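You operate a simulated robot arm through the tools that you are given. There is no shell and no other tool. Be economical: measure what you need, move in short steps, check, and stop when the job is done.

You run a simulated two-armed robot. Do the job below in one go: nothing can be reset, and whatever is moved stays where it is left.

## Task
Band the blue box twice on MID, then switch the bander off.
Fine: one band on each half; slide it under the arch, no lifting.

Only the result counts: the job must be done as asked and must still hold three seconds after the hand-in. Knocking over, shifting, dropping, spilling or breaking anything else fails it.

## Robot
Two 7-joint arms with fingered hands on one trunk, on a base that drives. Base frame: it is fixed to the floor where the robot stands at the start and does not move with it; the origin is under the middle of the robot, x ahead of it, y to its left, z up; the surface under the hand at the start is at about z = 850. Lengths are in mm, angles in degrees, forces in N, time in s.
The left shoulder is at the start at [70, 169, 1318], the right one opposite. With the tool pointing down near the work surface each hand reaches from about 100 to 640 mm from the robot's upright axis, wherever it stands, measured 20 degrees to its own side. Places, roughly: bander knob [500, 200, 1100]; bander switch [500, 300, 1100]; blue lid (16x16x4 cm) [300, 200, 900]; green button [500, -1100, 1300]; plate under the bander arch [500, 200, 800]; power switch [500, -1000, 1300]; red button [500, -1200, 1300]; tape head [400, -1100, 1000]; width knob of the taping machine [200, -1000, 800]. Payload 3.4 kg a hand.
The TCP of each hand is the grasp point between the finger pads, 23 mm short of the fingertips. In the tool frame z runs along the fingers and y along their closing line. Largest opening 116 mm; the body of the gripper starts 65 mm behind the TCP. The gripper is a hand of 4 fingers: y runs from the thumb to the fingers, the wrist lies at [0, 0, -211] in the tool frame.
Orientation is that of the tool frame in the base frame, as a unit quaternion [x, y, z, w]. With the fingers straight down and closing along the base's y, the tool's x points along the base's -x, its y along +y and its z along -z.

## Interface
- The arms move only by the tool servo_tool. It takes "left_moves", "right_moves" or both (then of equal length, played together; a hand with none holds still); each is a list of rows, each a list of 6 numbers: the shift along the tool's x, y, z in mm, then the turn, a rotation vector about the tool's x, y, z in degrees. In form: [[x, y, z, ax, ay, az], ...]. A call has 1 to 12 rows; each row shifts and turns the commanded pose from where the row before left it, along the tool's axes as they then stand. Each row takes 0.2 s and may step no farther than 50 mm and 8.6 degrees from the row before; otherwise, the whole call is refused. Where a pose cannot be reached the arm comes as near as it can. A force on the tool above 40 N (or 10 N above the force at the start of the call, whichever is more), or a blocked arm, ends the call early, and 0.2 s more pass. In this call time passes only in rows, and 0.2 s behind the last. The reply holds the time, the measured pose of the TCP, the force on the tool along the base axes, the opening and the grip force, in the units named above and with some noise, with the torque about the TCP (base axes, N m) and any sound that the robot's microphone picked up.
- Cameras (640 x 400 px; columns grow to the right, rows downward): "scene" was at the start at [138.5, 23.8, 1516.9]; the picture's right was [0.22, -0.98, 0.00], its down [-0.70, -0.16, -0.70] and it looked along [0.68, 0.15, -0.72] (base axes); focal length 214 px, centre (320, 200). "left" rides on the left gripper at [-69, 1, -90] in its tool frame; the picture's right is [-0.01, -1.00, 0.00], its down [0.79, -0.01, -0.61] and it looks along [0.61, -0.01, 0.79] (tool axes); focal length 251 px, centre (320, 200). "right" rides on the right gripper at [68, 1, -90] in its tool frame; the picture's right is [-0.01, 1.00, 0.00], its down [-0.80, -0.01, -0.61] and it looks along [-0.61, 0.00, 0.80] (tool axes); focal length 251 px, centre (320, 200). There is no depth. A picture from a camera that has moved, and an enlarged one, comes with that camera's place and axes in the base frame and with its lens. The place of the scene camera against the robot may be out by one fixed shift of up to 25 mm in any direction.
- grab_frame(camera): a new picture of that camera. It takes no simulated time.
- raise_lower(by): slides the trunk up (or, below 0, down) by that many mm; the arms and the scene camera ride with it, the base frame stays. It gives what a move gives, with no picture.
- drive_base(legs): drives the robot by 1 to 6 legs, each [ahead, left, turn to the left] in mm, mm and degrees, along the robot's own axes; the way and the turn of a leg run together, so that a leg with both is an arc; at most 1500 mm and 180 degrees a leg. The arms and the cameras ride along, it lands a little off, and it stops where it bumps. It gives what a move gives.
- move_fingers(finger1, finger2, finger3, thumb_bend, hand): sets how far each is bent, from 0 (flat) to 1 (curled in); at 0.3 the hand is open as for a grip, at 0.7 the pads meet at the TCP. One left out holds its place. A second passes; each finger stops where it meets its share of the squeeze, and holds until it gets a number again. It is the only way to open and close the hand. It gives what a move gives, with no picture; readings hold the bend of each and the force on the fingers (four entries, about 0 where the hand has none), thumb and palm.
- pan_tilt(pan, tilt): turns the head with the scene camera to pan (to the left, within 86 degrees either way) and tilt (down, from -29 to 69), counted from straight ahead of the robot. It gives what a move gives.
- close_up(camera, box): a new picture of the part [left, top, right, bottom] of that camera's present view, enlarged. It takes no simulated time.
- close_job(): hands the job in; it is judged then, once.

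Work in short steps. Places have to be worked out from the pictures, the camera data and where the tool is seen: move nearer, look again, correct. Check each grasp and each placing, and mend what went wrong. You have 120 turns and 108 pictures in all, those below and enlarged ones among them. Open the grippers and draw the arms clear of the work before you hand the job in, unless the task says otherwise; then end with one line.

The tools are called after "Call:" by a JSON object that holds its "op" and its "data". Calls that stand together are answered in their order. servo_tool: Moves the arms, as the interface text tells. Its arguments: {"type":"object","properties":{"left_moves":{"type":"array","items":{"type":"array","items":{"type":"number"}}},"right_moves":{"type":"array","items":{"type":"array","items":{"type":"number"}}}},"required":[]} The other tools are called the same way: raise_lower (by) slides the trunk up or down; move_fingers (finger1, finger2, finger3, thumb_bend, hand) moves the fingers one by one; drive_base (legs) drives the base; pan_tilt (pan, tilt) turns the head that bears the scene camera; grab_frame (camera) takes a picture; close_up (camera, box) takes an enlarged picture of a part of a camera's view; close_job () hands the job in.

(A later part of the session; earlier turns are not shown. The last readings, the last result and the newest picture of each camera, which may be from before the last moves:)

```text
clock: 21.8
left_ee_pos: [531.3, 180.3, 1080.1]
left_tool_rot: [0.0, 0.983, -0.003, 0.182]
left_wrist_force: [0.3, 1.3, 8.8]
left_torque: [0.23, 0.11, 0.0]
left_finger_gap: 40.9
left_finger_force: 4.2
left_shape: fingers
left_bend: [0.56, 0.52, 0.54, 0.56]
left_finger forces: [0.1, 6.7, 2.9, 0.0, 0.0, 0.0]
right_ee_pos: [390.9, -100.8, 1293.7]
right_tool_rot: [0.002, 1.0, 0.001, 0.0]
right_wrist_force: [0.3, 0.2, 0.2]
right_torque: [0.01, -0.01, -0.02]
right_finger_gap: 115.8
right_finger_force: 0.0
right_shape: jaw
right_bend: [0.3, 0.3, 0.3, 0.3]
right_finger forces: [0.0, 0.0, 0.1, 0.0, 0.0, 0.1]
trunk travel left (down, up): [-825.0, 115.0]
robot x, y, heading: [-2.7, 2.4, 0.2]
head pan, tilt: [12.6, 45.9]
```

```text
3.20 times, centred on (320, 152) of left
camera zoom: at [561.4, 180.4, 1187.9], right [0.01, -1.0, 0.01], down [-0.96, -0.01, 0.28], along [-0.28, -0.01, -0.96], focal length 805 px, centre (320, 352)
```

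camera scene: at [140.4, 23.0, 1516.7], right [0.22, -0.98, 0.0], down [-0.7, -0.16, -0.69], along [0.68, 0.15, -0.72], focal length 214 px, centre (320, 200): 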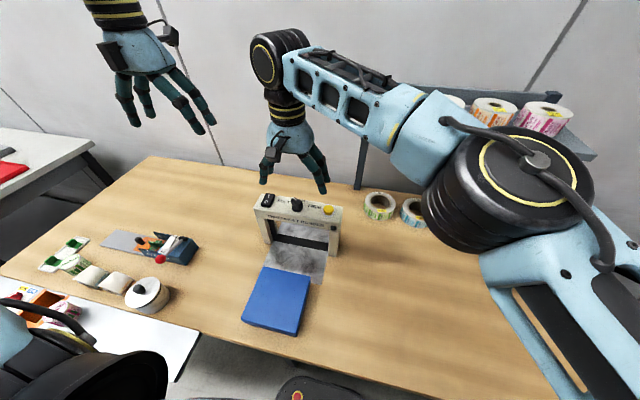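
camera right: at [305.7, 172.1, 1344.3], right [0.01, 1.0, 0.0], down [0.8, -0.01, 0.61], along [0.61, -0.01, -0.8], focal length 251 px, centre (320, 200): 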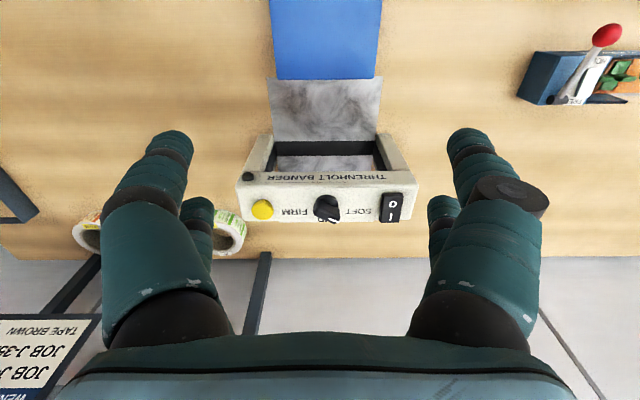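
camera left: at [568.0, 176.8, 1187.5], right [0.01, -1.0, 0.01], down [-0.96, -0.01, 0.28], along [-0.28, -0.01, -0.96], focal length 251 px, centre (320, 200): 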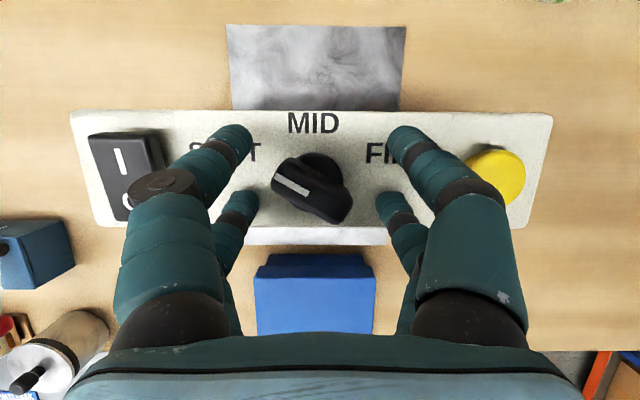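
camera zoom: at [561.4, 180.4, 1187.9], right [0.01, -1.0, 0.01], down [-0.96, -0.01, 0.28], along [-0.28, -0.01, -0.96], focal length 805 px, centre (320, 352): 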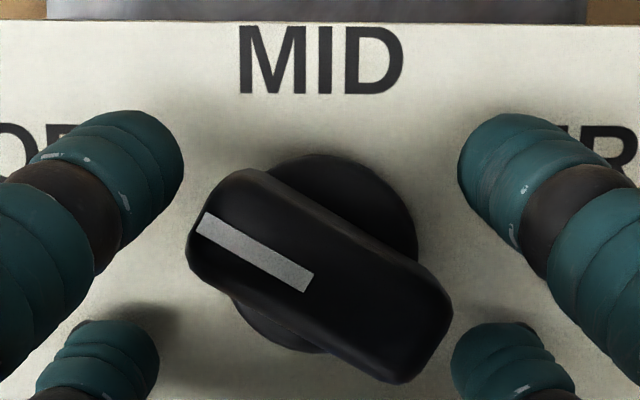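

The rear tips still rub the panel, so I lift 5 mm more; the left front and right rear digits are placed just right to swing the bar. Then I close further.

Call:
{"op": "servo_tool", "data": {"left_moves": [[-2, 0, -5, 0, 0, 0], [0, 0, 0, 0, 0, 0]]}}

Call:
{"op": "move_fingers", "data": {"hand": "left", "finger1": 0.64, "finger2": 0.64, "finger3": 0.64, "thumb_bend": 0.64}}

Call:
{"op": "close_up", "data": {"camera": "left", "box": [220, 90, 420, 215]}}

```text
clock: 22.4
left_ee_pos: [532.7, 179.0, 1086.0]
left_tool_rot: [0.0, 0.983, -0.003, 0.182]
left_wrist_force: [-0.2, 0.6, 0.7]
left_torque: [0.01, 0.02, -0.01]
left_finger_gap: 41.2
left_finger_force: 0.0
left_shape: fingers
left_bend: [0.56, 0.56, 0.56, 0.56]
left_finger forces: [0.0, 0.1, 0.1, 0.0, 0.1, 0.1]
right_ee_pos: [391.3, -100.3, 1292.4]
right_tool_rot: [0.001, 1.0, 0.0, 0.0]
right_wrist_force: [0.0, 0.0, 0.2]
right_torque: [0.0, -0.01, 0.01]
right_finger_gap: 115.9
right_finger_force: 0.0
right_shape: jaw
right_bend: [0.3, 0.3, 0.3, 0.3]
right_finger forces: [0.1, 0.0, 0.0, 0.0, 0.1, 0.0]
trunk travel left (down, up): [-825.0, 115.0]
robot x, y, heading: [-1.5, 1.6, 0.1]
head pan, tilt: [12.6, 45.9]
```

```text
clock: 23.4
left_ee_pos: [533.1, 179.9, 1085.5]
left_tool_rot: [-0.001, 0.983, -0.002, 0.182]
left_wrist_force: [-0.9, 0.5, -0.3]
left_torque: [-0.05, 0.03, 0.0]
left_finger_gap: 22.1
left_finger_force: 2.2
left_shape: fingers
left_bend: [0.61, 0.64, 0.61, 0.64]
left_finger forces: [1.9, 0.0, 2.3, 0.0, 0.0, 0.0]
right_ee_pos: [390.7, -100.3, 1292.6]
right_tool_rot: [0.001, 1.0, 0.0, 0.0]
right_wrist_force: [-0.8, 0.4, 0.4]
right_torque: [-0.02, 0.03, -0.01]
right_finger_gap: 116.0
right_finger_force: 0.1
right_shape: jaw
right_bend: [0.3, 0.3, 0.3, 0.3]
right_finger forces: [0.0, 0.0, 0.1, 0.0, 0.0, 0.1]
trunk travel left (down, up): [-825.0, 115.0]
robot x, y, heading: [2.1, 3.5, 0.1]
head pan, tilt: [12.6, 45.9]
```

```text
3.20 times, centred on (320, 152) of left
camera zoom: at [562.9, 180.5, 1193.5], right [0.01, -1.0, 0.01], down [-0.96, -0.01, 0.28], along [-0.28, -0.01, -0.96], focal length 805 px, centre (320, 352)
```

zoom: 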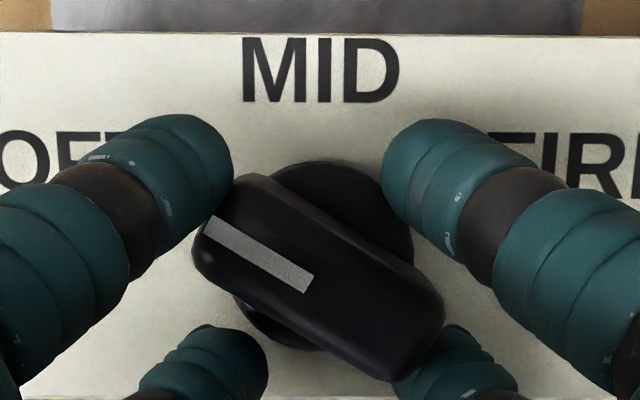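

Digits 1 and 3 bear on the bar's two ends as planned. I drive just those two further in, with the other two backed off slightly.

Call:
{"op": "move_fingers", "data": {"hand": "left", "finger1": 0.74, "finger2": 0.58, "finger3": 0.74, "thumb_bend": 0.58}}

Call:
{"op": "close_up", "data": {"camera": "left", "box": [220, 90, 420, 215]}}

```text
clock: 24.4
left_ee_pos: [533.1, 179.2, 1084.7]
left_tool_rot: [-0.001, 0.983, -0.002, 0.182]
left_wrist_force: [-1.7, -1.7, -2.9]
left_torque: [-0.03, 0.09, 0.01]
left_finger_gap: 30.5
left_finger_force: 8.4
left_shape: fingers
left_bend: [0.62, 0.57, 0.64, 0.57]
left_finger forces: [7.8, 0.1, 9.3, 0.0, 0.0, 0.1]
right_ee_pos: [392.0, -101.5, 1292.3]
right_tool_rot: [0.0, 1.0, 0.0, -0.001]
right_wrist_force: [-0.2, -0.1, 0.6]
right_torque: [0.02, 0.01, 0.0]
right_finger_gap: 116.0
right_finger_force: 0.2
right_shape: jaw
right_bend: [0.3, 0.3, 0.3, 0.3]
right_finger forces: [0.0, 0.0, 0.1, 0.1, 0.1, 0.1]
trunk travel left (down, up): [-825.0, 115.0]
robot x, y, heading: [-0.9, 2.6, 0.0]
head pan, tilt: [12.6, 45.9]
```

```text
3.20 times, centred on (320, 152) of left
camera zoom: at [563.1, 180.3, 1193.3], right [0.01, -1.0, 0.01], down [-0.96, -0.01, 0.28], along [-0.28, -0.01, -0.96], focal length 805 px, centre (320, 352)
```

zoom: 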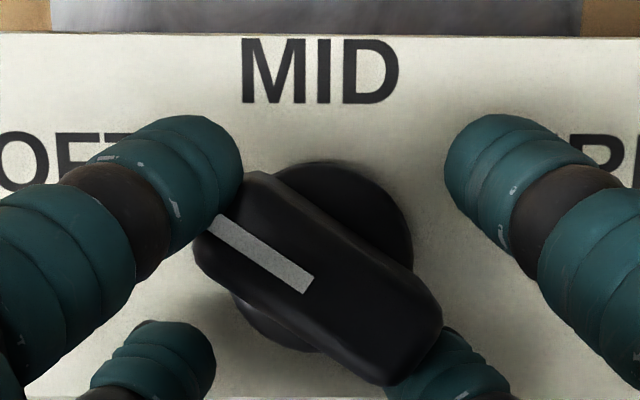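

The digits stall at about 8 N each: the knob is stiffer than the fingers. Keeping that couple, I turn the whole hand clockwise about the vertical to add the arm's torque.

Call:
{"op": "servo_tool", "data": {"left_moves": [[0, 0.5, 0, 3.0, 0, 7.8], [0, 0.5, 0, 3.0, 0, 7.8], [0, 0.5, 0, 3.0, 0, 7.8]]}}

Call:
{"op": "close_up", "data": {"camera": "left", "box": [220, 90, 420, 215]}}

```text
clock: 25.2
left_ee_pos: [534.6, 182.2, 1084.6]
left_tool_rot: [0.213, 0.96, -0.042, 0.178]
left_wrist_force: [0.4, 1.4, 0.6]
left_torque: [-0.02, 0.08, -0.02]
left_finger_gap: 30.5
left_finger_force: 9.8
left_shape: fingers
left_bend: [0.62, 0.57, 0.65, 0.57]
left_finger forces: [10.0, 0.1, 9.2, 0.0, 0.0, 0.0]
right_ee_pos: [392.3, -100.0, 1292.0]
right_tool_rot: [0.001, 1.0, -0.001, -0.001]
right_wrist_force: [-0.7, 0.2, 0.9]
right_torque: [0.02, 0.01, 0.02]
right_finger_gap: 115.9
right_finger_force: 0.1
right_shape: jaw
right_bend: [0.3, 0.3, 0.3, 0.3]
right_finger forces: [0.0, 0.0, 0.0, 0.0, 0.1, 0.0]
trunk travel left (down, up): [-825.0, 115.0]
robot x, y, heading: [0.8, 1.3, -0.0]
head pan, tilt: [12.6, 45.9]
```

```text
3.20 times, centred on (320, 152) of left
camera zoom: at [560.7, 169.3, 1193.0], right [-0.42, -0.91, 0.01], down [-0.87, 0.4, 0.28], along [-0.26, 0.11, -0.96], focal length 805 px, centre (320, 352)
```

zoom: 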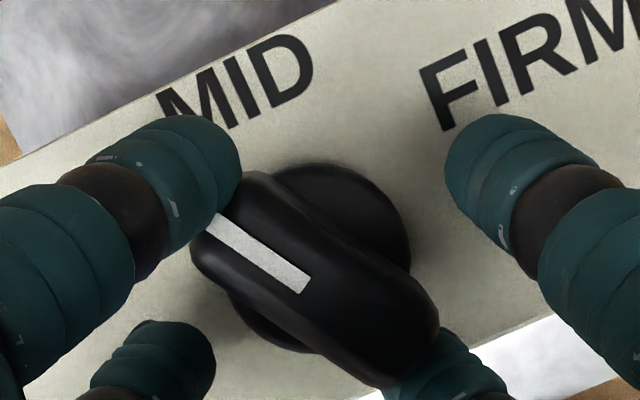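

The knob turns with the hand (about 25° so far). I turn 34° more.

Call:
{"op": "servo_tool", "data": {"left_moves": [[0, 0.5, 0, 3.0, 0, 7.8], [0, 0.5, 0, 3.0, 0, 7.8], [0, 0.5, 0, 3.0, 0, 7.8], [0, 0.5, 0, 3.0, 0, 7.8]]}}

Call:
{"op": "close_up", "data": {"camera": "left", "box": [200, 75, 440, 225]}}

```text
clock: 26.2
left_ee_pos: [534.8, 184.8, 1085.2]
left_tool_rot: [0.48, 0.858, -0.093, 0.159]
left_wrist_force: [0.0, 1.4, -3.9]
left_torque: [0.02, 0.07, 0.05]
left_finger_gap: 31.3
left_finger_force: 9.7
left_shape: fingers
left_bend: [0.62, 0.57, 0.65, 0.57]
left_finger forces: [9.1, 0.0, 9.5, 0.0, 0.0, 0.1]
right_ee_pos: [390.8, -99.6, 1293.9]
right_tool_rot: [0.0, 1.0, -0.001, -0.001]
right_wrist_force: [0.0, 0.1, 0.2]
right_torque: [0.04, 0.02, 0.03]
right_finger_gap: 115.9
right_finger_force: 0.1
right_shape: jaw
right_bend: [0.3, 0.3, 0.3, 0.3]
right_finger forces: [0.0, 0.0, 0.0, 0.0, 0.0, 0.0]
trunk travel left (down, up): [-825.0, 115.0]
robot x, y, heading: [-1.9, -2.4, -0.1]
head pan, tilt: [12.6, 45.9]
```

```text
2.67 times, centred on (320, 150) of left
camera zoom: at [550.5, 158.0, 1193.5], right [-0.85, -0.53, 0.01], down [-0.51, 0.82, 0.28], along [-0.15, 0.23, -0.96], focal length 670 px, centre (320, 333)
```

zoom: 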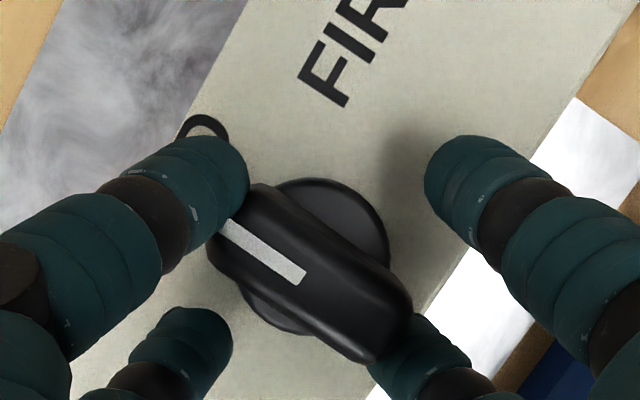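

The mark now points almost exactly along +x, toward MID. I release the knob, lift straight up and turn the hand back.

Call:
{"op": "move_fingers", "data": {"hand": "left", "finger1": 0.48, "finger2": 0.48, "finger3": 0.48, "thumb_bend": 0.48}}

Call:
{"op": "servo_tool", "data": {"left_moves": [[-15, 0, -40, 0, 0, 0], [-15, 0, -40, 0, 0, 0], [0, 0, 0, -3.0, 0, -7.8], [0, 0, 0, -3.0, 0, -7.8], [0, 0, 0, -3.0, 0, -7.8], [0, 0, 0, -3.0, 0, -7.8], [0, 0, 0, -3.0, 0, -7.8], [0, 0, 0, -3.0, 0, -7.8], [0, 0, 0, -3.0, 0, -7.8]]}}

Call:
{"op": "close_up", "data": {"camera": "left", "box": [160, 50, 480, 250]}}

```text
clock: 27.2
left_ee_pos: [535.4, 182.4, 1085.2]
left_tool_rot: [0.48, 0.858, -0.091, 0.16]
left_wrist_force: [-1.2, -0.2, -0.4]
left_torque: [0.05, -0.01, 0.01]
left_finger_gap: 63.5
left_finger_force: 0.1
left_shape: fingers
left_bend: [0.48, 0.48, 0.48, 0.48]
left_finger forces: [0.1, 0.1, 0.1, 0.0, 0.1, 0.0]
right_ee_pos: [391.1, -101.1, 1292.2]
right_tool_rot: [0.001, 1.0, 0.0, 0.0]
right_wrist_force: [-0.2, -0.5, -0.2]
right_torque: [0.03, 0.01, 0.04]
right_finger_gap: 115.6
right_finger_force: 0.1
right_shape: jaw
right_bend: [0.3, 0.3, 0.3, 0.3]
right_finger forces: [0.1, 0.0, 0.1, 0.1, 0.0, 0.1]
trunk travel left (down, up): [-825.0, 115.0]
robot x, y, heading: [1.0, 2.1, -0.3]
head pan, tilt: [12.6, 45.9]
```

```text
clock: 29.2
left_ee_pos: [534.7, 184.9, 1171.8]
left_tool_rot: [-0.001, 0.983, -0.003, 0.181]
left_wrist_force: [0.1, 0.4, 0.8]
left_torque: [0.01, 0.0, 0.0]
left_finger_gap: 63.9
left_finger_force: 0.0
left_shape: fingers
left_bend: [0.48, 0.48, 0.48, 0.48]
left_finger forces: [0.0, 0.1, 0.0, 0.0, 0.0, 0.0]
right_ee_pos: [392.6, -100.6, 1292.2]
right_tool_rot: [0.001, 1.0, 0.0, -0.001]
right_wrist_force: [0.0, -0.2, 0.4]
right_torque: [0.01, 0.01, 0.0]
right_finger_gap: 115.9
right_finger_force: 0.0
right_shape: jaw
right_bend: [0.3, 0.3, 0.3, 0.3]
right_finger forces: [0.0, 0.1, 0.1, 0.1, 0.0, 0.1]
trunk travel left (down, up): [-825.0, 115.0]
robot x, y, heading: [0.2, 0.7, -0.3]
head pan, tilt: [12.6, 45.9]
```

```text
2.00 times, centred on (320, 150) of left
camera zoom: at [564.9, 185.5, 1279.3], right [0.01, -1.0, 0.01], down [-0.96, -0.01, 0.28], along [-0.28, -0.01, -0.96], focal length 503 px, centre (320, 300)
```

zoom: 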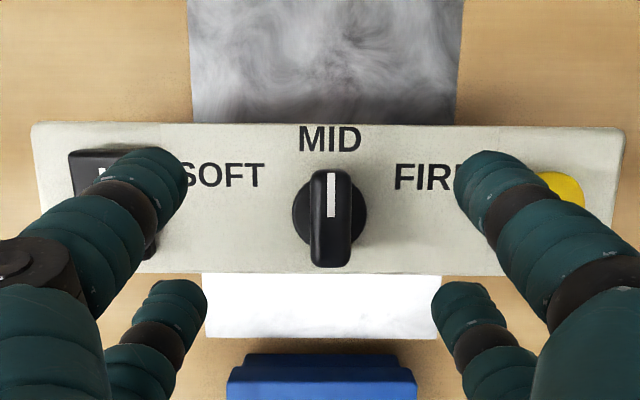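

The knob reads MID. Next is power: I curl fingers 1–3 leaving the thumb out, and bring the thumb tip above the "I" end of the rocker, with the hand off the left end of the bander.

Call:
{"op": "move_fingers", "data": {"hand": "left", "finger1": 1, "finger2": 1, "finger3": 1, "thumb_bend": 0.3}}

Call:
{"op": "servo_tool", "data": {"left_moves": [[0, 40, 0, 0, 0, 0], [0, 40, 0, 0, 0, 0], [0, 40, 0, 0, 0, 0], [0, 36, 0, 0, 0, 0], [13, 0, 34, 0, 0, 0], [5, 0, 14, 0, 0, 0]]}}

Call:
{"op": "grab_frame", "data": {"camera": "left"}}

Call:
{"op": "close_up", "data": {"camera": "scene", "box": [220, 130, 380, 230]}}

```text
clock: 30.2
left_ee_pos: [534.3, 184.7, 1171.7]
left_tool_rot: [0.0, 0.983, -0.002, 0.181]
left_wrist_force: [-0.7, 1.2, 0.0]
left_torque: [0.0, -0.01, 0.01]
left_finger_gap: 49.5
left_finger_force: 0.1
left_shape: fingers
left_bend: [1.0, 0.74, 0.74, 0.3]
left_finger forces: [0.0, 0.0, 0.0, 0.1, 0.0, 0.0]
right_ee_pos: [391.2, -100.7, 1292.8]
right_tool_rot: [0.001, 1.0, 0.0, -0.001]
right_wrist_force: [-0.3, -0.1, -0.6]
right_torque: [0.01, 0.02, 0.03]
right_finger_gap: 115.9
right_finger_force: 0.2
right_shape: jaw
right_bend: [0.3, 0.3, 0.3, 0.3]
right_finger forces: [0.0, 0.0, 0.0, 0.1, 0.0, 0.0]
trunk travel left (down, up): [-825.0, 115.0]
robot x, y, heading: [1.0, 0.9, 0.0]
head pan, tilt: [12.6, 45.9]
```

```text
clock: 31.6
left_ee_pos: [534.4, 337.9, 1119.4]
left_tool_rot: [0.0, 0.983, -0.002, 0.182]
left_wrist_force: [0.1, -0.2, 0.3]
left_torque: [0.01, -0.02, 0.0]
left_finger_gap: 49.4
left_finger_force: 0.0
left_shape: fingers
left_bend: [1.0, 0.74, 0.74, 0.3]
left_finger forces: [0.1, 0.1, 0.1, 0.1, 0.0, 0.1]
right_ee_pos: [392.5, -101.4, 1291.7]
right_tool_rot: [0.0, 1.0, 0.001, -0.001]
right_wrist_force: [0.5, -0.2, -1.1]
right_torque: [-0.02, -0.03, 0.03]
right_finger_gap: 115.9
right_finger_force: 0.1
right_shape: jaw
right_bend: [0.3, 0.3, 0.3, 0.3]
right_finger forces: [0.0, 0.0, 0.0, 0.0, 0.0, 0.1]
trunk travel left (down, up): [-825.0, 115.0]
robot x, y, heading: [-1.7, 0.2, -0.3]
head pan, tilt: [12.6, 45.9]
```

```text
71 pictures are left
camera left: at [564.6, 337.9, 1226.4], right [0.01, -1.0, 0.01], down [-0.96, -0.01, 0.28], along [-0.28, -0.01, -0.96], focal length 251 px, centre (320, 200)
```

left: 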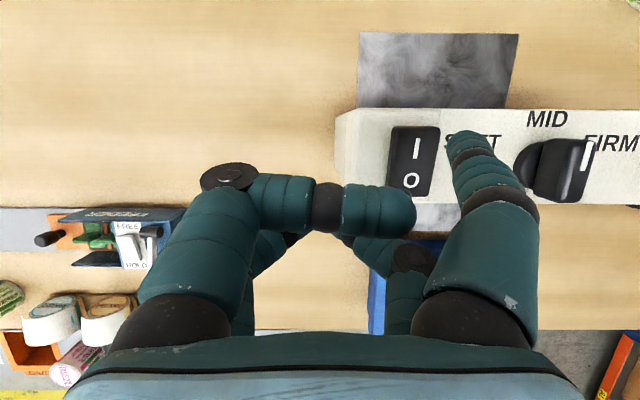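

```text
4.00 times, centred on (300, 180) of scene
camera zoom: at [139.5, 23.1, 1516.8], right [0.22, -0.98, 0.0], down [-0.7, -0.16, -0.69], along [0.68, 0.15, -0.72], focal length 858 px, centre (400, 280)
```

zoom: 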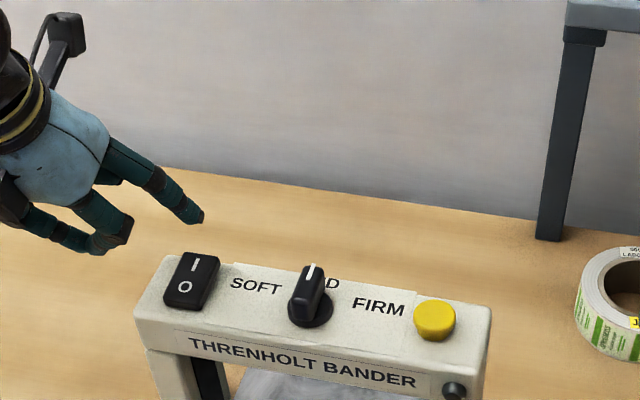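

The thumb tip is at about (559,271,1104), nearly above the I end (557,275). I shift +4 mm in y and descend 32 mm, then look.

Call:
{"op": "servo_tool", "data": {"left_moves": [[3.6, 4, 9.3, 0, 0, 0], [3.6, 0, 9.3, 0, 0, 0], [3.6, 0, 9.3, 0, 0, 0], [0.7, 0, 1.9, 0, 0, 0]]}}

Call:
{"op": "close_up", "data": {"camera": "left", "box": [340, 80, 540, 205]}}

Call:
{"op": "close_up", "data": {"camera": "scene", "box": [220, 150, 340, 225]}}

```text
clock: 32.6
left_ee_pos: [535.9, 344.2, 1086.8]
left_tool_rot: [-0.001, 0.983, -0.002, 0.181]
left_wrist_force: [-0.2, 0.2, -0.8]
left_torque: [0.03, 0.02, 0.01]
left_finger_gap: 49.4
left_finger_force: 0.1
left_shape: fingers
left_bend: [1.0, 0.74, 0.74, 0.3]
left_finger forces: [0.1, 0.0, 0.0, 0.0, 0.0, 0.0]
right_ee_pos: [389.7, -102.0, 1292.6]
right_tool_rot: [0.001, 1.0, 0.0, 0.0]
right_wrist_force: [0.4, -0.5, 0.5]
right_torque: [0.02, 0.01, 0.03]
right_finger_gap: 116.1
right_finger_force: 0.1
right_shape: jaw
right_bend: [0.3, 0.3, 0.3, 0.3]
right_finger forces: [0.1, 0.1, 0.0, 0.1, 0.0, 0.1]
trunk travel left (down, up): [-825.0, 115.0]
robot x, y, heading: [0.7, -0.7, -0.1]
head pan, tilt: [12.6, 45.9]
```

```text
3.20 times, centred on (440, 142) of left
camera zoom: at [565.6, 344.3, 1194.7], right [0.01, -1.0, 0.01], down [-0.96, -0.01, 0.28], along [-0.28, -0.01, -0.96], focal length 805 px, centre (-64, 384)
```

zoom: 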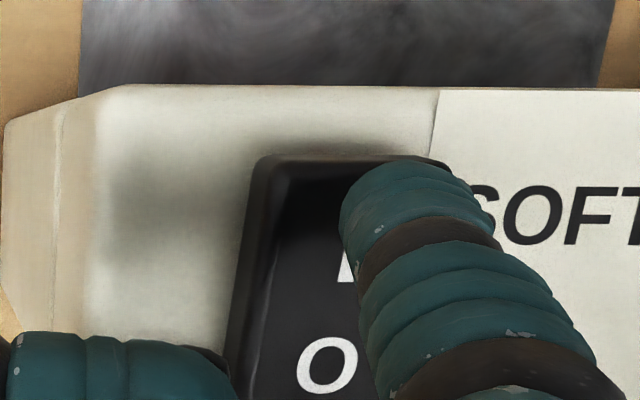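

```text
5.33 times, centred on (280, 188) of scene
camera zoom: at [138.8, 23.7, 1516.8], right [0.22, -0.98, 0.0], down [-0.7, -0.16, -0.7], along [0.68, 0.15, -0.72], focal length 1144 px, centre (533, 267)
```

zoom: 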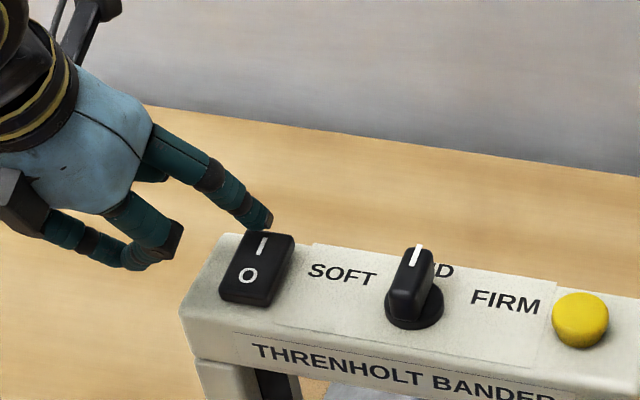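

The tip is a touch too far right and near the end, so I shift −6 mm in x and +5 in y, and press down in small steps.

Call:
{"op": "servo_tool", "data": {"left_moves": [[5.6, 5, -2.1, 0, 0, 0], [1.8, 0, 4.7, 0, 0, 0], [1.8, 0, 4.7, 0, 0, 0]]}}

Call:
{"op": "close_up", "data": {"camera": "scene", "box": [220, 150, 340, 225]}}

```text
clock: 33.4
left_ee_pos: [530.0, 348.3, 1077.2]
left_tool_rot: [0.0, 0.983, -0.002, 0.181]
left_wrist_force: [0.1, 0.0, -0.5]
left_torque: [-0.06, -0.02, 0.0]
left_finger_gap: 49.6
left_finger_force: 0.2
left_shape: fingers
left_bend: [1.0, 0.74, 0.74, 0.3]
left_finger forces: [0.0, 0.0, 0.0, 0.1, 0.4, 0.0]
right_ee_pos: [392.2, -101.6, 1293.3]
right_tool_rot: [0.001, 1.0, 0.0, -0.001]
right_wrist_force: [0.1, 0.4, 0.1]
right_torque: [-0.05, 0.0, 0.04]
right_finger_gap: 115.8
right_finger_force: 0.0
right_shape: jaw
right_bend: [0.3, 0.3, 0.3, 0.3]
right_finger forces: [0.0, 0.1, 0.0, 0.0, 0.0, 0.0]
trunk travel left (down, up): [-825.0, 115.0]
robot x, y, heading: [0.3, 0.6, -0.1]
head pan, tilt: [12.6, 45.9]
```

```text
5.33 times, centred on (280, 188) of scene
camera zoom: at [139.1, 23.4, 1516.8], right [0.22, -0.98, 0.0], down [-0.7, -0.16, -0.69], along [0.68, 0.15, -0.72], focal length 1144 px, centre (533, 267)
```

zoom: 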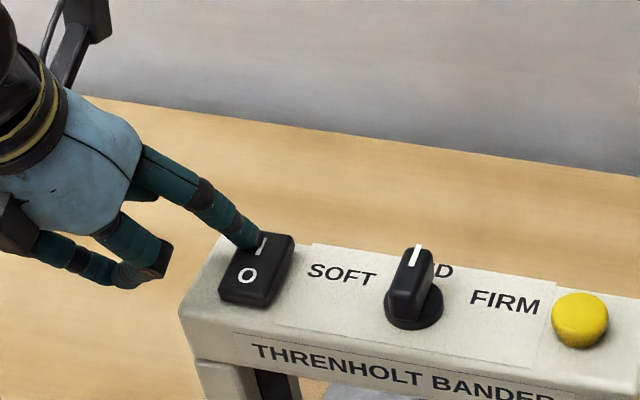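

The thumb now sits on "I" (first contact felt). I press down about 9 mm more.

Call:
{"op": "servo_tool", "data": {"left_moves": [[1.1, -2, 2.8, 0, 0, 0], [1.1, 0, 2.8, 0, 0, 0], [1.1, 0, 2.8, 0, 0, 0]]}}

Call:
{"op": "close_up", "data": {"camera": "scene", "box": [220, 150, 360, 237]}}

```text
clock: 34.2
left_ee_pos: [527.5, 346.5, 1072.0]
left_tool_rot: [-0.001, 0.983, -0.004, 0.185]
left_wrist_force: [0.5, 8.0, 22.6]
left_torque: [-1.61, -0.53, 0.23]
left_finger_gap: 50.4
left_finger_force: 11.0
left_shape: fingers
left_bend: [1.0, 0.74, 0.74, 0.3]
left_finger forces: [0.0, 0.0, 0.0, 0.1, 22.3, 0.0]
right_ee_pos: [387.5, -99.7, 1294.1]
right_tool_rot: [-0.001, 1.0, 0.001, 0.002]
right_wrist_force: [0.2, -0.4, -0.7]
right_torque: [-0.01, -0.02, 0.0]
right_finger_gap: 115.9
right_finger_force: 0.1
right_shape: jaw
right_bend: [0.3, 0.3, 0.3, 0.3]
right_finger forces: [0.0, 0.0, 0.0, 0.0, 0.0, 0.0]
trunk travel left (down, up): [-825.0, 115.0]
robot x, y, heading: [-0.3, -1.6, -0.0]
head pan, tilt: [12.6, 45.9]
heard: click
```

```text
4.57 times, centred on (290, 194) of scene
camera zoom: at [134.8, 24.5, 1517.5], right [0.22, -0.98, 0.0], down [-0.7, -0.16, -0.7], along [0.68, 0.15, -0.72], focal length 980 px, centre (457, 230)
```

zoom: 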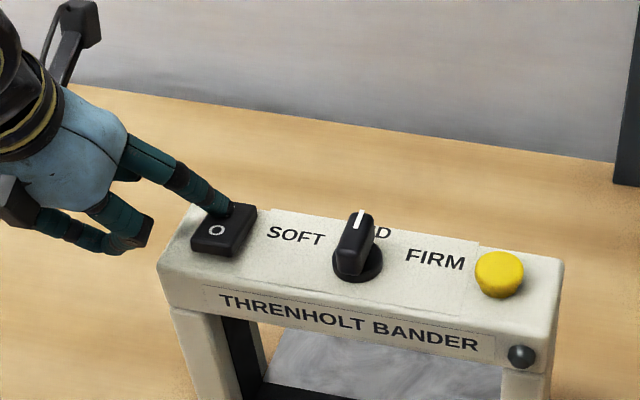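

A click was heard and the rocker tipped to I. I lift off and check the panel and lamp.

Call:
{"op": "servo_tool", "data": {"left_moves": [[-11, 0, -28, 0, 0, 0], [-11, 0, -28, 0, 0, 0], [0, 45, 0, 0, 0, 0]]}}

Call:
{"op": "close_up", "data": {"camera": "scene", "box": [220, 170, 380, 270]}}

```text
clock: 35.0
left_ee_pos: [531.7, 393.1, 1128.3]
left_tool_rot: [-0.001, 0.983, -0.004, 0.182]
left_wrist_force: [0.7, -0.1, -0.2]
left_torque: [0.02, 0.02, 0.03]
left_finger_gap: 49.9
left_finger_force: 0.1
left_shape: fingers
left_bend: [1.0, 0.74, 0.74, 0.3]
left_finger forces: [0.0, 0.1, 0.1, 0.0, 0.0, 0.0]
right_ee_pos: [391.2, -97.7, 1293.3]
right_tool_rot: [0.001, 1.0, -0.001, 0.0]
right_wrist_force: [-0.8, 0.3, -0.2]
right_torque: [-0.01, 0.01, 0.01]
right_finger_gap: 115.9
right_finger_force: 0.1
right_shape: jaw
right_bend: [0.3, 0.3, 0.3, 0.3]
right_finger forces: [0.0, 0.0, 0.0, 0.0, 0.0, 0.1]
trunk travel left (down, up): [-825.0, 115.0]
robot x, y, heading: [0.2, 2.8, 0.1]
head pan, tilt: [12.6, 45.9]
```

```text
4.00 times, centred on (300, 220) of scene
camera zoom: at [138.5, 26.5, 1516.8], right [0.22, -0.98, 0.0], down [-0.7, -0.16, -0.69], along [0.68, 0.15, -0.72], focal length 858 px, centre (400, 120)
```

zoom: 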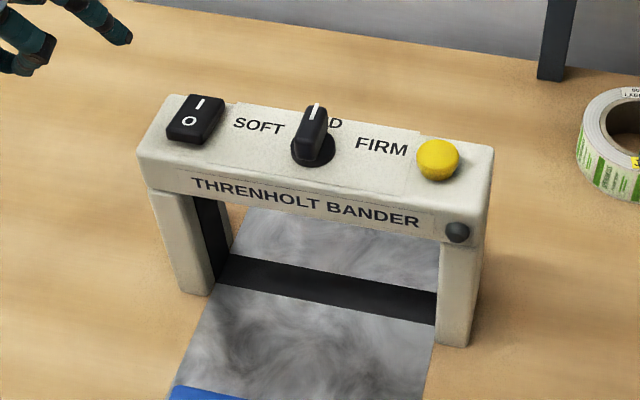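

The bander is on and set to MID. I open the hand and carry it back over the box to behind its near edge.

Call:
{"op": "move_fingers", "data": {"hand": "left", "finger1": 0.3, "finger2": 0.3, "finger3": 0.3, "thumb_bend": 0.3}}

Call:
{"op": "servo_tool", "data": {"left_moves": [[35.5, -23.7, -13.6, 0, 0, 0], [35.5, -23.7, -13.6, 0, 0, 0], [35.5, -23.7, -13.6, 0, 0, 0], [35.5, -23.7, -13.6, 0, 0, 0], [35.5, -23.7, -13.6, 0, 0, 0], [35.5, -23.7, -13.6, 0, 0, 0], [35.5, -23.7, -13.6, 0, 0, 0], [35.5, -23.7, -13.6, 0, 0, 0], [35.5, -23.7, -13.6, 0, 0, 0]]}}

Call:
{"op": "grab_frame", "data": {"camera": "left"}}

Call:
{"op": "grab_frame", "data": {"camera": "scene"}}

```text
clock: 36.0
left_ee_pos: [532.0, 391.2, 1130.3]
left_tool_rot: [-0.001, 0.983, -0.002, 0.181]
left_wrist_force: [0.5, 0.5, 0.9]
left_torque: [-0.04, -0.04, 0.0]
left_finger_gap: 116.9
left_finger_force: 0.1
left_shape: fingers
left_bend: [0.3, 0.3, 0.3, 0.3]
left_finger forces: [0.1, 0.0, 0.0, 0.0, 0.0, 0.0]
right_ee_pos: [391.5, -100.5, 1291.9]
right_tool_rot: [0.001, 1.0, 0.001, 0.001]
right_wrist_force: [-0.5, -0.1, 0.9]
right_torque: [-0.01, 0.0, 0.03]
right_finger_gap: 116.4
right_finger_force: 0.0
right_shape: jaw
right_bend: [0.3, 0.3, 0.3, 0.3]
right_finger forces: [0.1, 0.0, 0.0, 0.0, 0.1, 0.1]
trunk travel left (down, up): [-825.0, 115.0]
robot x, y, heading: [3.8, 2.2, -0.1]
head pan, tilt: [12.6, 45.9]
```

```text
clock: 38.0
left_ee_pos: [380.1, 205.2, 1141.7]
left_tool_rot: [0.0, 0.984, -0.002, 0.18]
left_wrist_force: [0.5, -0.8, -0.8]
left_torque: [-0.02, 0.03, -0.01]
left_finger_gap: 116.9
left_finger_force: 0.0
left_shape: fingers
left_bend: [0.3, 0.3, 0.3, 0.3]
left_finger forces: [0.0, 0.0, 0.0, 0.0, 0.1, 0.0]
left hand out of reach, approached as far as the arm can: row 5, 6, 7, 8, 9
right_ee_pos: [393.2, -102.1, 1292.4]
right_tool_rot: [0.001, 1.0, 0.001, -0.001]
right_wrist_force: [0.0, -0.5, 0.6]
right_torque: [0.0, 0.01, -0.03]
right_finger_gap: 116.0
right_finger_force: 0.1
right_shape: jaw
right_bend: [0.3, 0.3, 0.3, 0.3]
right_finger forces: [0.0, 0.0, 0.1, 0.0, 0.1, 0.1]
trunk travel left (down, up): [-825.0, 115.0]
robot x, y, heading: [3.1, 1.2, 0.0]
head pan, tilt: [12.6, 45.9]
```

```text
64 pictures are left
camera left: at [409.5, 205.4, 1247.3], right [0.01, -1.0, 0.01], down [-0.96, -0.01, 0.29], along [-0.29, -0.01, -0.96], focal length 251 px, centre (320, 200)
```

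left: 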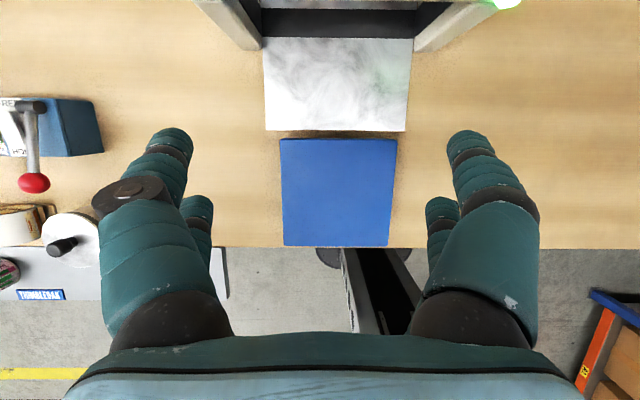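

```text
63 pictures are left
camera scene: at [141.0, 22.3, 1516.7], right [0.22, -0.98, 0.0], down [-0.7, -0.16, -0.69], along [0.68, 0.15, -0.72], focal length 214 px, centre (320, 200)
```

scene: 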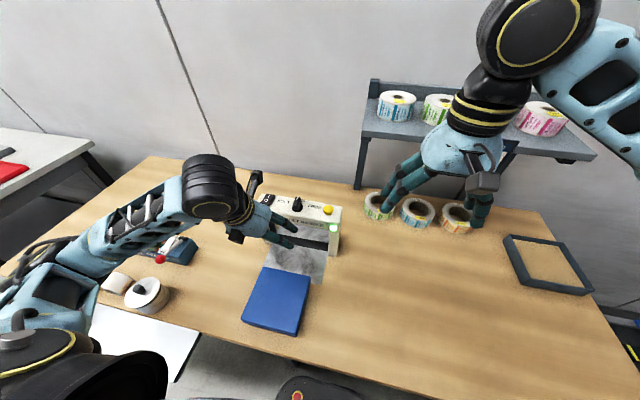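

The lamp now glows green: ready. The arm folds too tightly to go further back at this height, so I raise the trunk 110 mm, giving room to move back over the box before descending behind it.

Call:
{"op": "raise_lower", "data": {"by": 110}}

Call:
{"op": "servo_tool", "data": {"left_moves": [[18, -6, 40, 0, 0, 0], [20, -6, 40, 0, 0, 0], [20, -6, 40, 0, 0, 0], [20, -6, 40, 0, 0, 0], [20, 0, 35, 0, 0, 0], [20, 0, 35, 0, 0, 0]]}}

```text
clock: 39.4
left_ee_pos: [379.1, 206.2, 1250.1]
left_tool_rot: [0.0, 0.983, -0.003, 0.181]
left_wrist_force: [-0.4, -1.6, 0.3]
left_torque: [-0.02, 0.02, 0.02]
left_finger_gap: 117.5
left_finger_force: 0.1
left_shape: fingers
left_bend: [0.3, 0.3, 0.3, 0.3]
left_finger forces: [0.1, 0.0, 0.1, 0.1, 0.1, 0.0]
right_ee_pos: [391.3, -99.8, 1402.0]
right_tool_rot: [0.0, 1.0, 0.0, -0.001]
right_wrist_force: [-0.3, 0.8, -0.2]
right_torque: [0.0, 0.02, 0.0]
right_finger_gap: 115.9
right_finger_force: 0.1
right_shape: jaw
right_bend: [0.3, 0.3, 0.3, 0.3]
right_finger forces: [0.0, 0.0, 0.0, 0.0, 0.1, 0.0]
trunk travel left (down, up): [-935.0, 5.0]
robot x, y, heading: [5.1, -0.3, 0.2]
head pan, tilt: [12.6, 45.9]
```

```text
clock: 40.8
left_ee_pos: [348.3, 179.2, 991.7]
left_tool_rot: [0.0, 0.984, -0.002, 0.181]
left_wrist_force: [0.1, 0.3, -1.1]
left_torque: [0.0, -0.02, -0.02]
left_finger_gap: 116.9
left_finger_force: 0.0
left_shape: fingers
left_bend: [0.3, 0.3, 0.3, 0.3]
left_finger forces: [0.0, 0.1, 0.0, 0.1, 0.0, 0.0]
right_ee_pos: [389.6, -101.7, 1402.4]
right_tool_rot: [0.001, 1.0, 0.001, 0.0]
right_wrist_force: [0.6, 0.0, -0.2]
right_torque: [0.0, 0.03, 0.01]
right_finger_gap: 115.9
right_finger_force: 0.1
right_shape: jaw
right_bend: [0.3, 0.3, 0.3, 0.3]
right_finger forces: [0.0, 0.0, 0.0, 0.0, 0.0, 0.0]
trunk travel left (down, up): [-935.0, 5.0]
robot x, y, heading: [0.9, 2.2, -0.0]
head pan, tilt: [12.6, 45.9]
```

Now at (348,179,992), about 55 mm above the box. I move straight back to x≈185.

Call:
{"op": "servo_tool", "data": {"left_moves": [[38.3, 0, -14.7, 0, 0, 0], [38.3, 0, -14.7, 0, 0, 0], [38.3, 0, -14.7, 0, 0, 0], [38.3, 0, -14.7, 0, 0, 0]]}}

Call:
{"op": "grab_frame", "data": {"camera": "left"}}

Call:
{"op": "grab_frame", "data": {"camera": "scene"}}

```text
clock: 41.8
left_ee_pos: [186.0, 181.8, 996.2]
left_tool_rot: [-0.001, 0.983, -0.001, 0.181]
left_wrist_force: [-0.1, -0.1, -1.0]
left_torque: [-0.01, 0.01, -0.01]
left_finger_gap: 117.3
left_finger_force: 0.0
left_shape: fingers
left_bend: [0.3, 0.3, 0.3, 0.3]
left_finger forces: [0.1, 0.0, 0.1, 0.1, 0.1, 0.0]
right_ee_pos: [389.6, -101.3, 1403.5]
right_tool_rot: [0.0, 1.0, 0.0, 0.0]
right_wrist_force: [0.0, -0.1, 0.3]
right_torque: [0.01, 0.02, 0.01]
right_finger_gap: 115.9
right_finger_force: 0.1
right_shape: jaw
right_bend: [0.3, 0.3, 0.3, 0.3]
right_finger forces: [0.1, 0.0, 0.1, 0.1, 0.0, 0.1]
trunk travel left (down, up): [-935.0, 5.0]
robot x, y, heading: [0.0, 4.3, 0.1]
head pan, tilt: [12.6, 45.9]
```

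```text
62 pictures are left
camera left: at [214.8, 182.3, 1102.9], right [0.01, -1.0, 0.01], down [-0.96, -0.01, 0.28], along [-0.28, -0.01, -0.96], focal length 251 px, centre (320, 200)
```

left: 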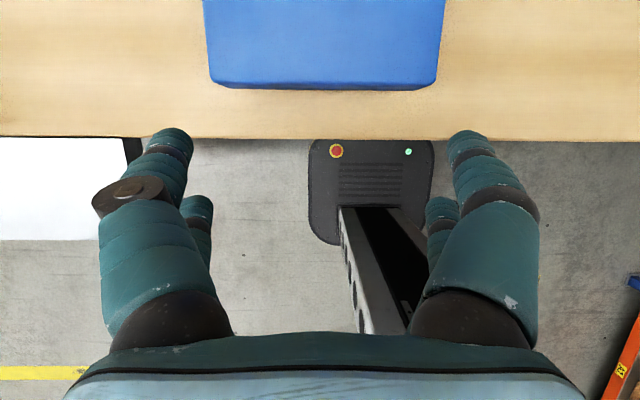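

```text
61 pictures are left
camera scene: at [136.8, 22.2, 1627.0], right [0.22, -0.98, 0.0], down [-0.7, -0.16, -0.7], along [0.68, 0.15, -0.72], focal length 214 px, centre (320, 200)
```

scene: 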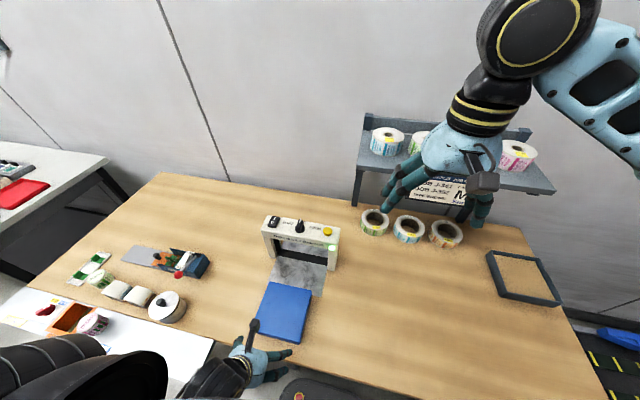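

The near edge of the box is at x≈248, spanning y 94–260, with the table edge at x≈205. I descend behind it to z≈885.

Call:
{"op": "servo_tool", "data": {"left_moves": [[13.2, -1, 34.5, 0, 0, 0], [13.2, -1, 34.5, 0, 0, 0], [13.2, -1, 34.5, 0, 0, 0]]}}

Call:
{"op": "grab_frame", "data": {"camera": "left"}}

Call:
{"op": "close_up", "data": {"camera": "scene", "box": [200, 260, 360, 360]}}

```text
clock: 42.6
left_ee_pos: [184.9, 180.0, 882.6]
left_tool_rot: [-0.001, 0.983, -0.003, 0.181]
left_wrist_force: [-0.5, -0.6, 0.4]
left_torque: [0.01, -0.01, -0.01]
left_finger_gap: 117.1
left_finger_force: 0.1
left_shape: fingers
left_bend: [0.3, 0.3, 0.3, 0.3]
left_finger forces: [0.0, 0.0, 0.0, 0.0, 0.0, 0.0]
right_ee_pos: [392.2, -101.6, 1401.6]
right_tool_rot: [0.002, 1.0, 0.001, 0.0]
right_wrist_force: [0.0, -0.3, -0.2]
right_torque: [0.02, -0.01, 0.03]
right_finger_gap: 115.7
right_finger_force: 0.1
right_shape: jaw
right_bend: [0.3, 0.3, 0.3, 0.3]
right_finger forces: [0.1, 0.1, 0.1, 0.0, 0.1, 0.1]
trunk travel left (down, up): [-935.0, 5.0]
robot x, y, heading: [-2.6, 0.1, 0.1]
head pan, tilt: [12.6, 45.9]
```

```text
60 pictures are left
camera left: at [215.1, 180.4, 990.0], right [0.01, -1.0, 0.01], down [-0.96, -0.01, 0.29], along [-0.28, -0.01, -0.96], focal length 251 px, centre (320, 200)
```

left: 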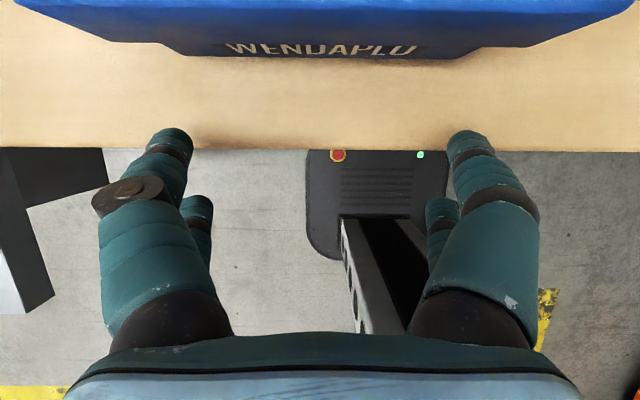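

```text
4.00 times, centred on (280, 310) of scene
camera zoom: at [139.1, 23.7, 1626.9], right [0.22, -0.98, 0.0], down [-0.7, -0.16, -0.69], along [0.68, 0.15, -0.72], focal length 858 px, centre (480, -240)
```

zoom: 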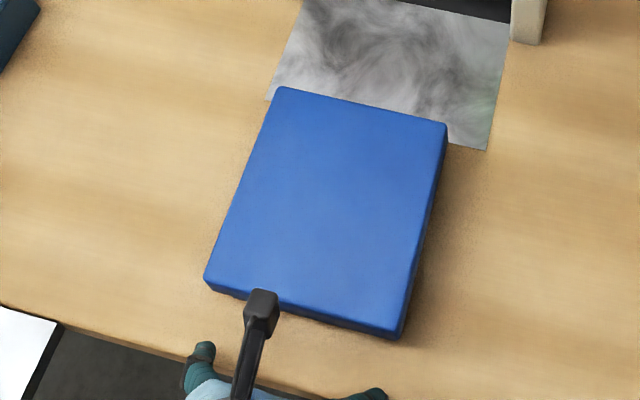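

The fingers are behind the box with the thumb and finger 1 straddling it. I start pushing along +x at 60 mm/s.

Call:
{"op": "servo_tool", "data": {"left_moves": [[-11.2, 0, 4.3, 0, 0, 0], [-11.2, 0, 4.3, 0, 0, 0], [-11.2, 0, 4.3, 0, 0, 0], [-11.2, 0, 4.3, 0, 0, 0], [-11.2, 0, 4.3, 0, 0, 0], [-11.2, 0, 4.3, 0, 0, 0]]}}

Call:
{"op": "close_up", "data": {"camera": "scene", "box": [200, 220, 400, 345]}}

Call:
{"op": "grab_frame", "data": {"camera": "left"}}

```text
clock: 44.0
left_ee_pos: [234.3, 216.8, 874.1]
left_tool_rot: [0.063, 0.983, 0.042, 0.167]
left_wrist_force: [-11.0, -0.5, 14.7]
left_torque: [-1.26, 0.6, -0.84]
left_finger_gap: 117.6
left_finger_force: 7.5
left_shape: fingers
left_bend: [0.3, 0.3, 0.12, 0.3]
left_finger forces: [0.1, 0.0, 14.6, 0.0, 0.5, 0.0]
right_ee_pos: [389.4, -102.1, 1401.8]
right_tool_rot: [0.001, 1.0, 0.002, 0.0]
right_wrist_force: [-0.6, -0.3, -0.3]
right_torque: [0.02, 0.05, -0.02]
right_finger_gap: 115.7
right_finger_force: 0.0
right_shape: jaw
right_bend: [0.3, 0.3, 0.3, 0.3]
right_finger forces: [0.0, 0.0, 0.0, 0.1, 0.0, 0.0]
trunk travel left (down, up): [-935.0, 5.0]
robot x, y, heading: [0.1, 0.0, -0.1]
head pan, tilt: [12.6, 45.9]
stopped in row 6 (left hand): the arm was blocked; the commanded pose is now the measured one
```

```text
3.20 times, centred on (300, 282) of scene
camera zoom: at [136.6, 22.4, 1627.3], right [0.22, -0.98, 0.0], down [-0.7, -0.16, -0.7], along [0.68, 0.15, -0.72], focal length 686 px, centre (384, -64)
```

zoom: 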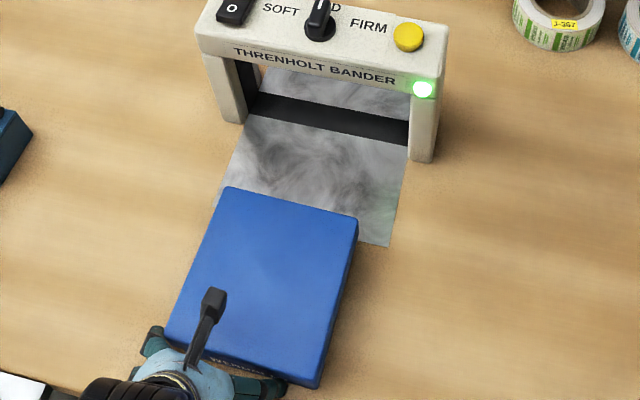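

```text
57 pictures are left
camera left: at [266.5, 202.5, 979.8], right [-0.1, -0.99, -0.1], down [-0.95, 0.06, 0.31], along [-0.3, 0.13, -0.94], focal length 251 px, centre (320, 200)
```

left: 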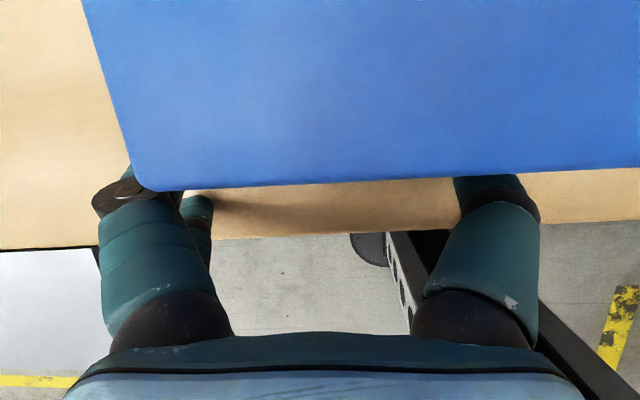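

Blocked: a low rear fingertip caught the table edge and the hand was pushed askew; the box looks unmoved. I back off, rise 20 mm, and straighten the hand.

Call:
{"op": "servo_tool", "data": {"left_moves": [[28, 0, -10.7, 0, 0, 0], [5, -10, -32, 1.7, -0.9, -4], [0, -25, 0, 1.7, -0.9, -4], [0, 0, 0, 0, 0, 0]]}}

Call:
{"op": "grab_frame", "data": {"camera": "left"}}

```text
clock: 44.9
left_ee_pos: [186.1, 214.7, 897.7]
left_tool_rot: [0.069, 0.98, 0.028, 0.185]
left_wrist_force: [0.7, 0.5, 1.3]
left_torque: [-0.01, 0.03, 0.03]
left_finger_gap: 117.1
left_finger_force: 0.0
left_shape: fingers
left_bend: [0.3, 0.3, 0.3, 0.3]
left_finger forces: [0.0, 0.0, 0.1, 0.0, 0.0, 0.1]
right_ee_pos: [391.4, -100.6, 1403.0]
right_tool_rot: [0.0, 1.0, 0.0, 0.0]
right_wrist_force: [-0.1, -0.3, 0.1]
right_torque: [0.02, 0.0, -0.01]
right_finger_gap: 116.0
right_finger_force: 0.0
right_shape: jaw
right_bend: [0.3, 0.3, 0.3, 0.3]
right_finger forces: [0.1, 0.0, 0.0, 0.1, 0.1, 0.0]
trunk travel left (down, up): [-935.0, 5.0]
robot x, y, heading: [-1.6, 0.1, 0.1]
head pan, tilt: [12.6, 45.9]
stopped in row 4 (left hand): the arm was blocked; the commanded pose is now the measured one
```

```text
56 pictures are left
camera left: at [212.8, 202.4, 1005.0], right [-0.12, -0.99, -0.08], down [-0.96, 0.09, 0.28], along [-0.27, 0.11, -0.96], focal length 251 px, centre (320, 200)
```

left: 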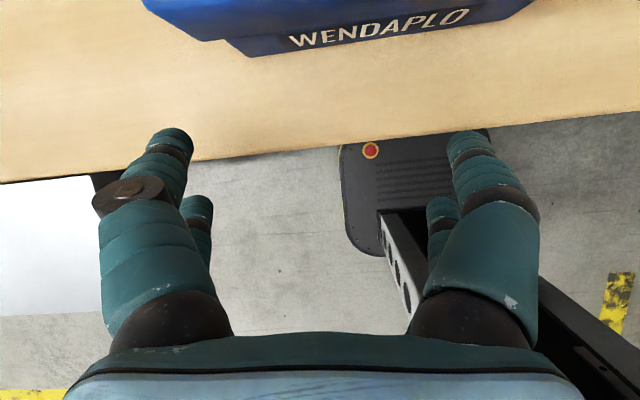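

The arm is blocked with no force at the hand, so perhaps the elbow or forearm is touching something. I look with the head toward the left arm.

Call:
{"op": "pan_tilt", "data": {"pan": 45, "tilt": 65}}

Call:
{"op": "grab_frame", "data": {"camera": "scene"}}

```text
clock: 45.9
left_ee_pos: [183.1, 214.1, 897.8]
left_tool_rot: [0.069, 0.98, 0.028, 0.184]
left_wrist_force: [0.5, 0.2, -0.4]
left_torque: [0.03, -0.02, 0.0]
left_finger_gap: 117.1
left_finger_force: 0.0
left_shape: fingers
left_bend: [0.3, 0.3, 0.3, 0.3]
left_finger forces: [0.1, 0.1, 0.1, 0.0, 0.0, 0.1]
right_ee_pos: [390.6, -101.4, 1402.0]
right_tool_rot: [0.0, 1.0, 0.0, 0.0]
right_wrist_force: [-0.3, 1.3, -0.6]
right_torque: [-0.02, 0.03, 0.0]
right_finger_gap: 115.9
right_finger_force: 0.1
right_shape: jaw
right_bend: [0.3, 0.3, 0.3, 0.3]
right_finger forces: [0.0, 0.1, 0.1, 0.0, 0.1, 0.1]
trunk travel left (down, up): [-935.0, 5.0]
robot x, y, heading: [-0.2, 1.1, 0.1]
head pan, tilt: [45.0, 65.0]
```

```text
55 pictures are left
camera scene: at [102.6, 48.7, 1603.2], right [0.71, -0.71, 0.0], down [-0.64, -0.64, -0.42], along [0.3, 0.3, -0.91], focal length 214 px, centre (320, 200)
```

scene: 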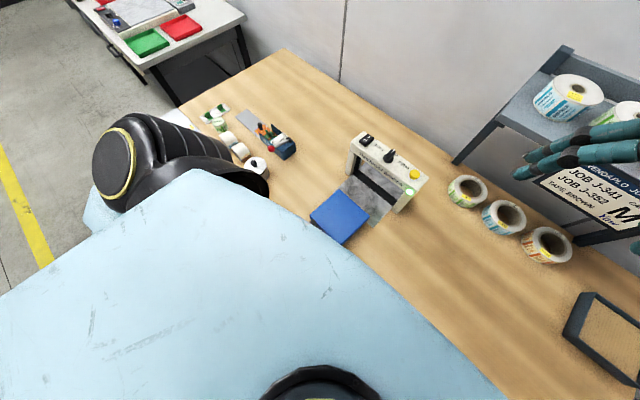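

The body hides the arm, but the elbow looks folded hard at the side. Backing the robot 90 mm will unfold the arm and takes the hand away from the table edge, so I drive back slowly.

Call:
{"op": "drive_base", "data": {"legs": [[-90, 0, 0]]}}

Call:
{"op": "pan_tilt", "data": {"pan": 12.6, "tilt": 52}}

Call:
{"op": "grab_frame", "data": {"camera": "scene"}}

```text
clock: 47.0
left_ee_pos: [100.4, 214.3, 897.3]
left_tool_rot: [0.069, 0.98, 0.028, 0.183]
left_wrist_force: [0.6, 0.4, 0.4]
left_torque: [0.01, 0.02, -0.04]
left_finger_gap: 117.2
left_finger_force: 0.0
left_shape: fingers
left_bend: [0.3, 0.3, 0.3, 0.3]
left_finger forces: [0.0, 0.0, 0.0, 0.0, 0.0, 0.1]
right_ee_pos: [310.0, -100.1, 1400.2]
right_tool_rot: [0.001, 1.0, 0.0, -0.004]
right_wrist_force: [-0.1, 0.2, -0.6]
right_torque: [0.0, 0.06, 0.02]
right_finger_gap: 115.8
right_finger_force: 0.1
right_shape: jaw
right_bend: [0.3, 0.3, 0.3, 0.3]
right_finger forces: [0.0, 0.0, 0.0, 0.0, 0.1, 0.0]
trunk travel left (down, up): [-935.0, 5.0]
robot x, y, heading: [-90.6, 3.6, -0.4]
head pan, tilt: [45.0, 65.0]
```

```text
clock: 48.0
left_ee_pos: [93.6, 214.4, 897.9]
left_tool_rot: [0.07, 0.98, 0.029, 0.186]
left_wrist_force: [0.6, 0.5, -1.0]
left_torque: [-0.03, -0.03, 0.03]
left_finger_gap: 117.4
left_finger_force: 0.0
left_shape: fingers
left_bend: [0.3, 0.3, 0.3, 0.3]
left_finger forces: [0.1, 0.0, 0.0, 0.0, 0.0, 0.0]
right_ee_pos: [300.2, -100.6, 1402.4]
right_tool_rot: [0.001, 1.0, 0.0, 0.0]
right_wrist_force: [-1.1, -0.8, -0.1]
right_torque: [0.03, -0.01, -0.04]
right_finger_gap: 115.9
right_finger_force: 0.0
right_shape: jaw
right_bend: [0.3, 0.3, 0.3, 0.3]
right_finger forces: [0.0, 0.1, 0.0, 0.1, 0.0, 0.0]
trunk travel left (down, up): [-935.0, 5.0]
robot x, y, heading: [-89.2, -0.5, 0.1]
head pan, tilt: [12.6, 52.0]
```

```text
54 pictures are left
camera scene: at [42.2, 22.6, 1618.8], right [0.22, -0.98, 0.0], down [-0.77, -0.17, -0.62], along [0.6, 0.13, -0.79], focal length 214 px, centre (320, 200)
```

scene: 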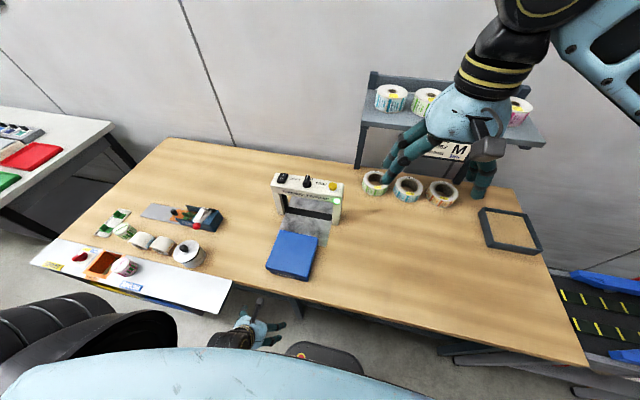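

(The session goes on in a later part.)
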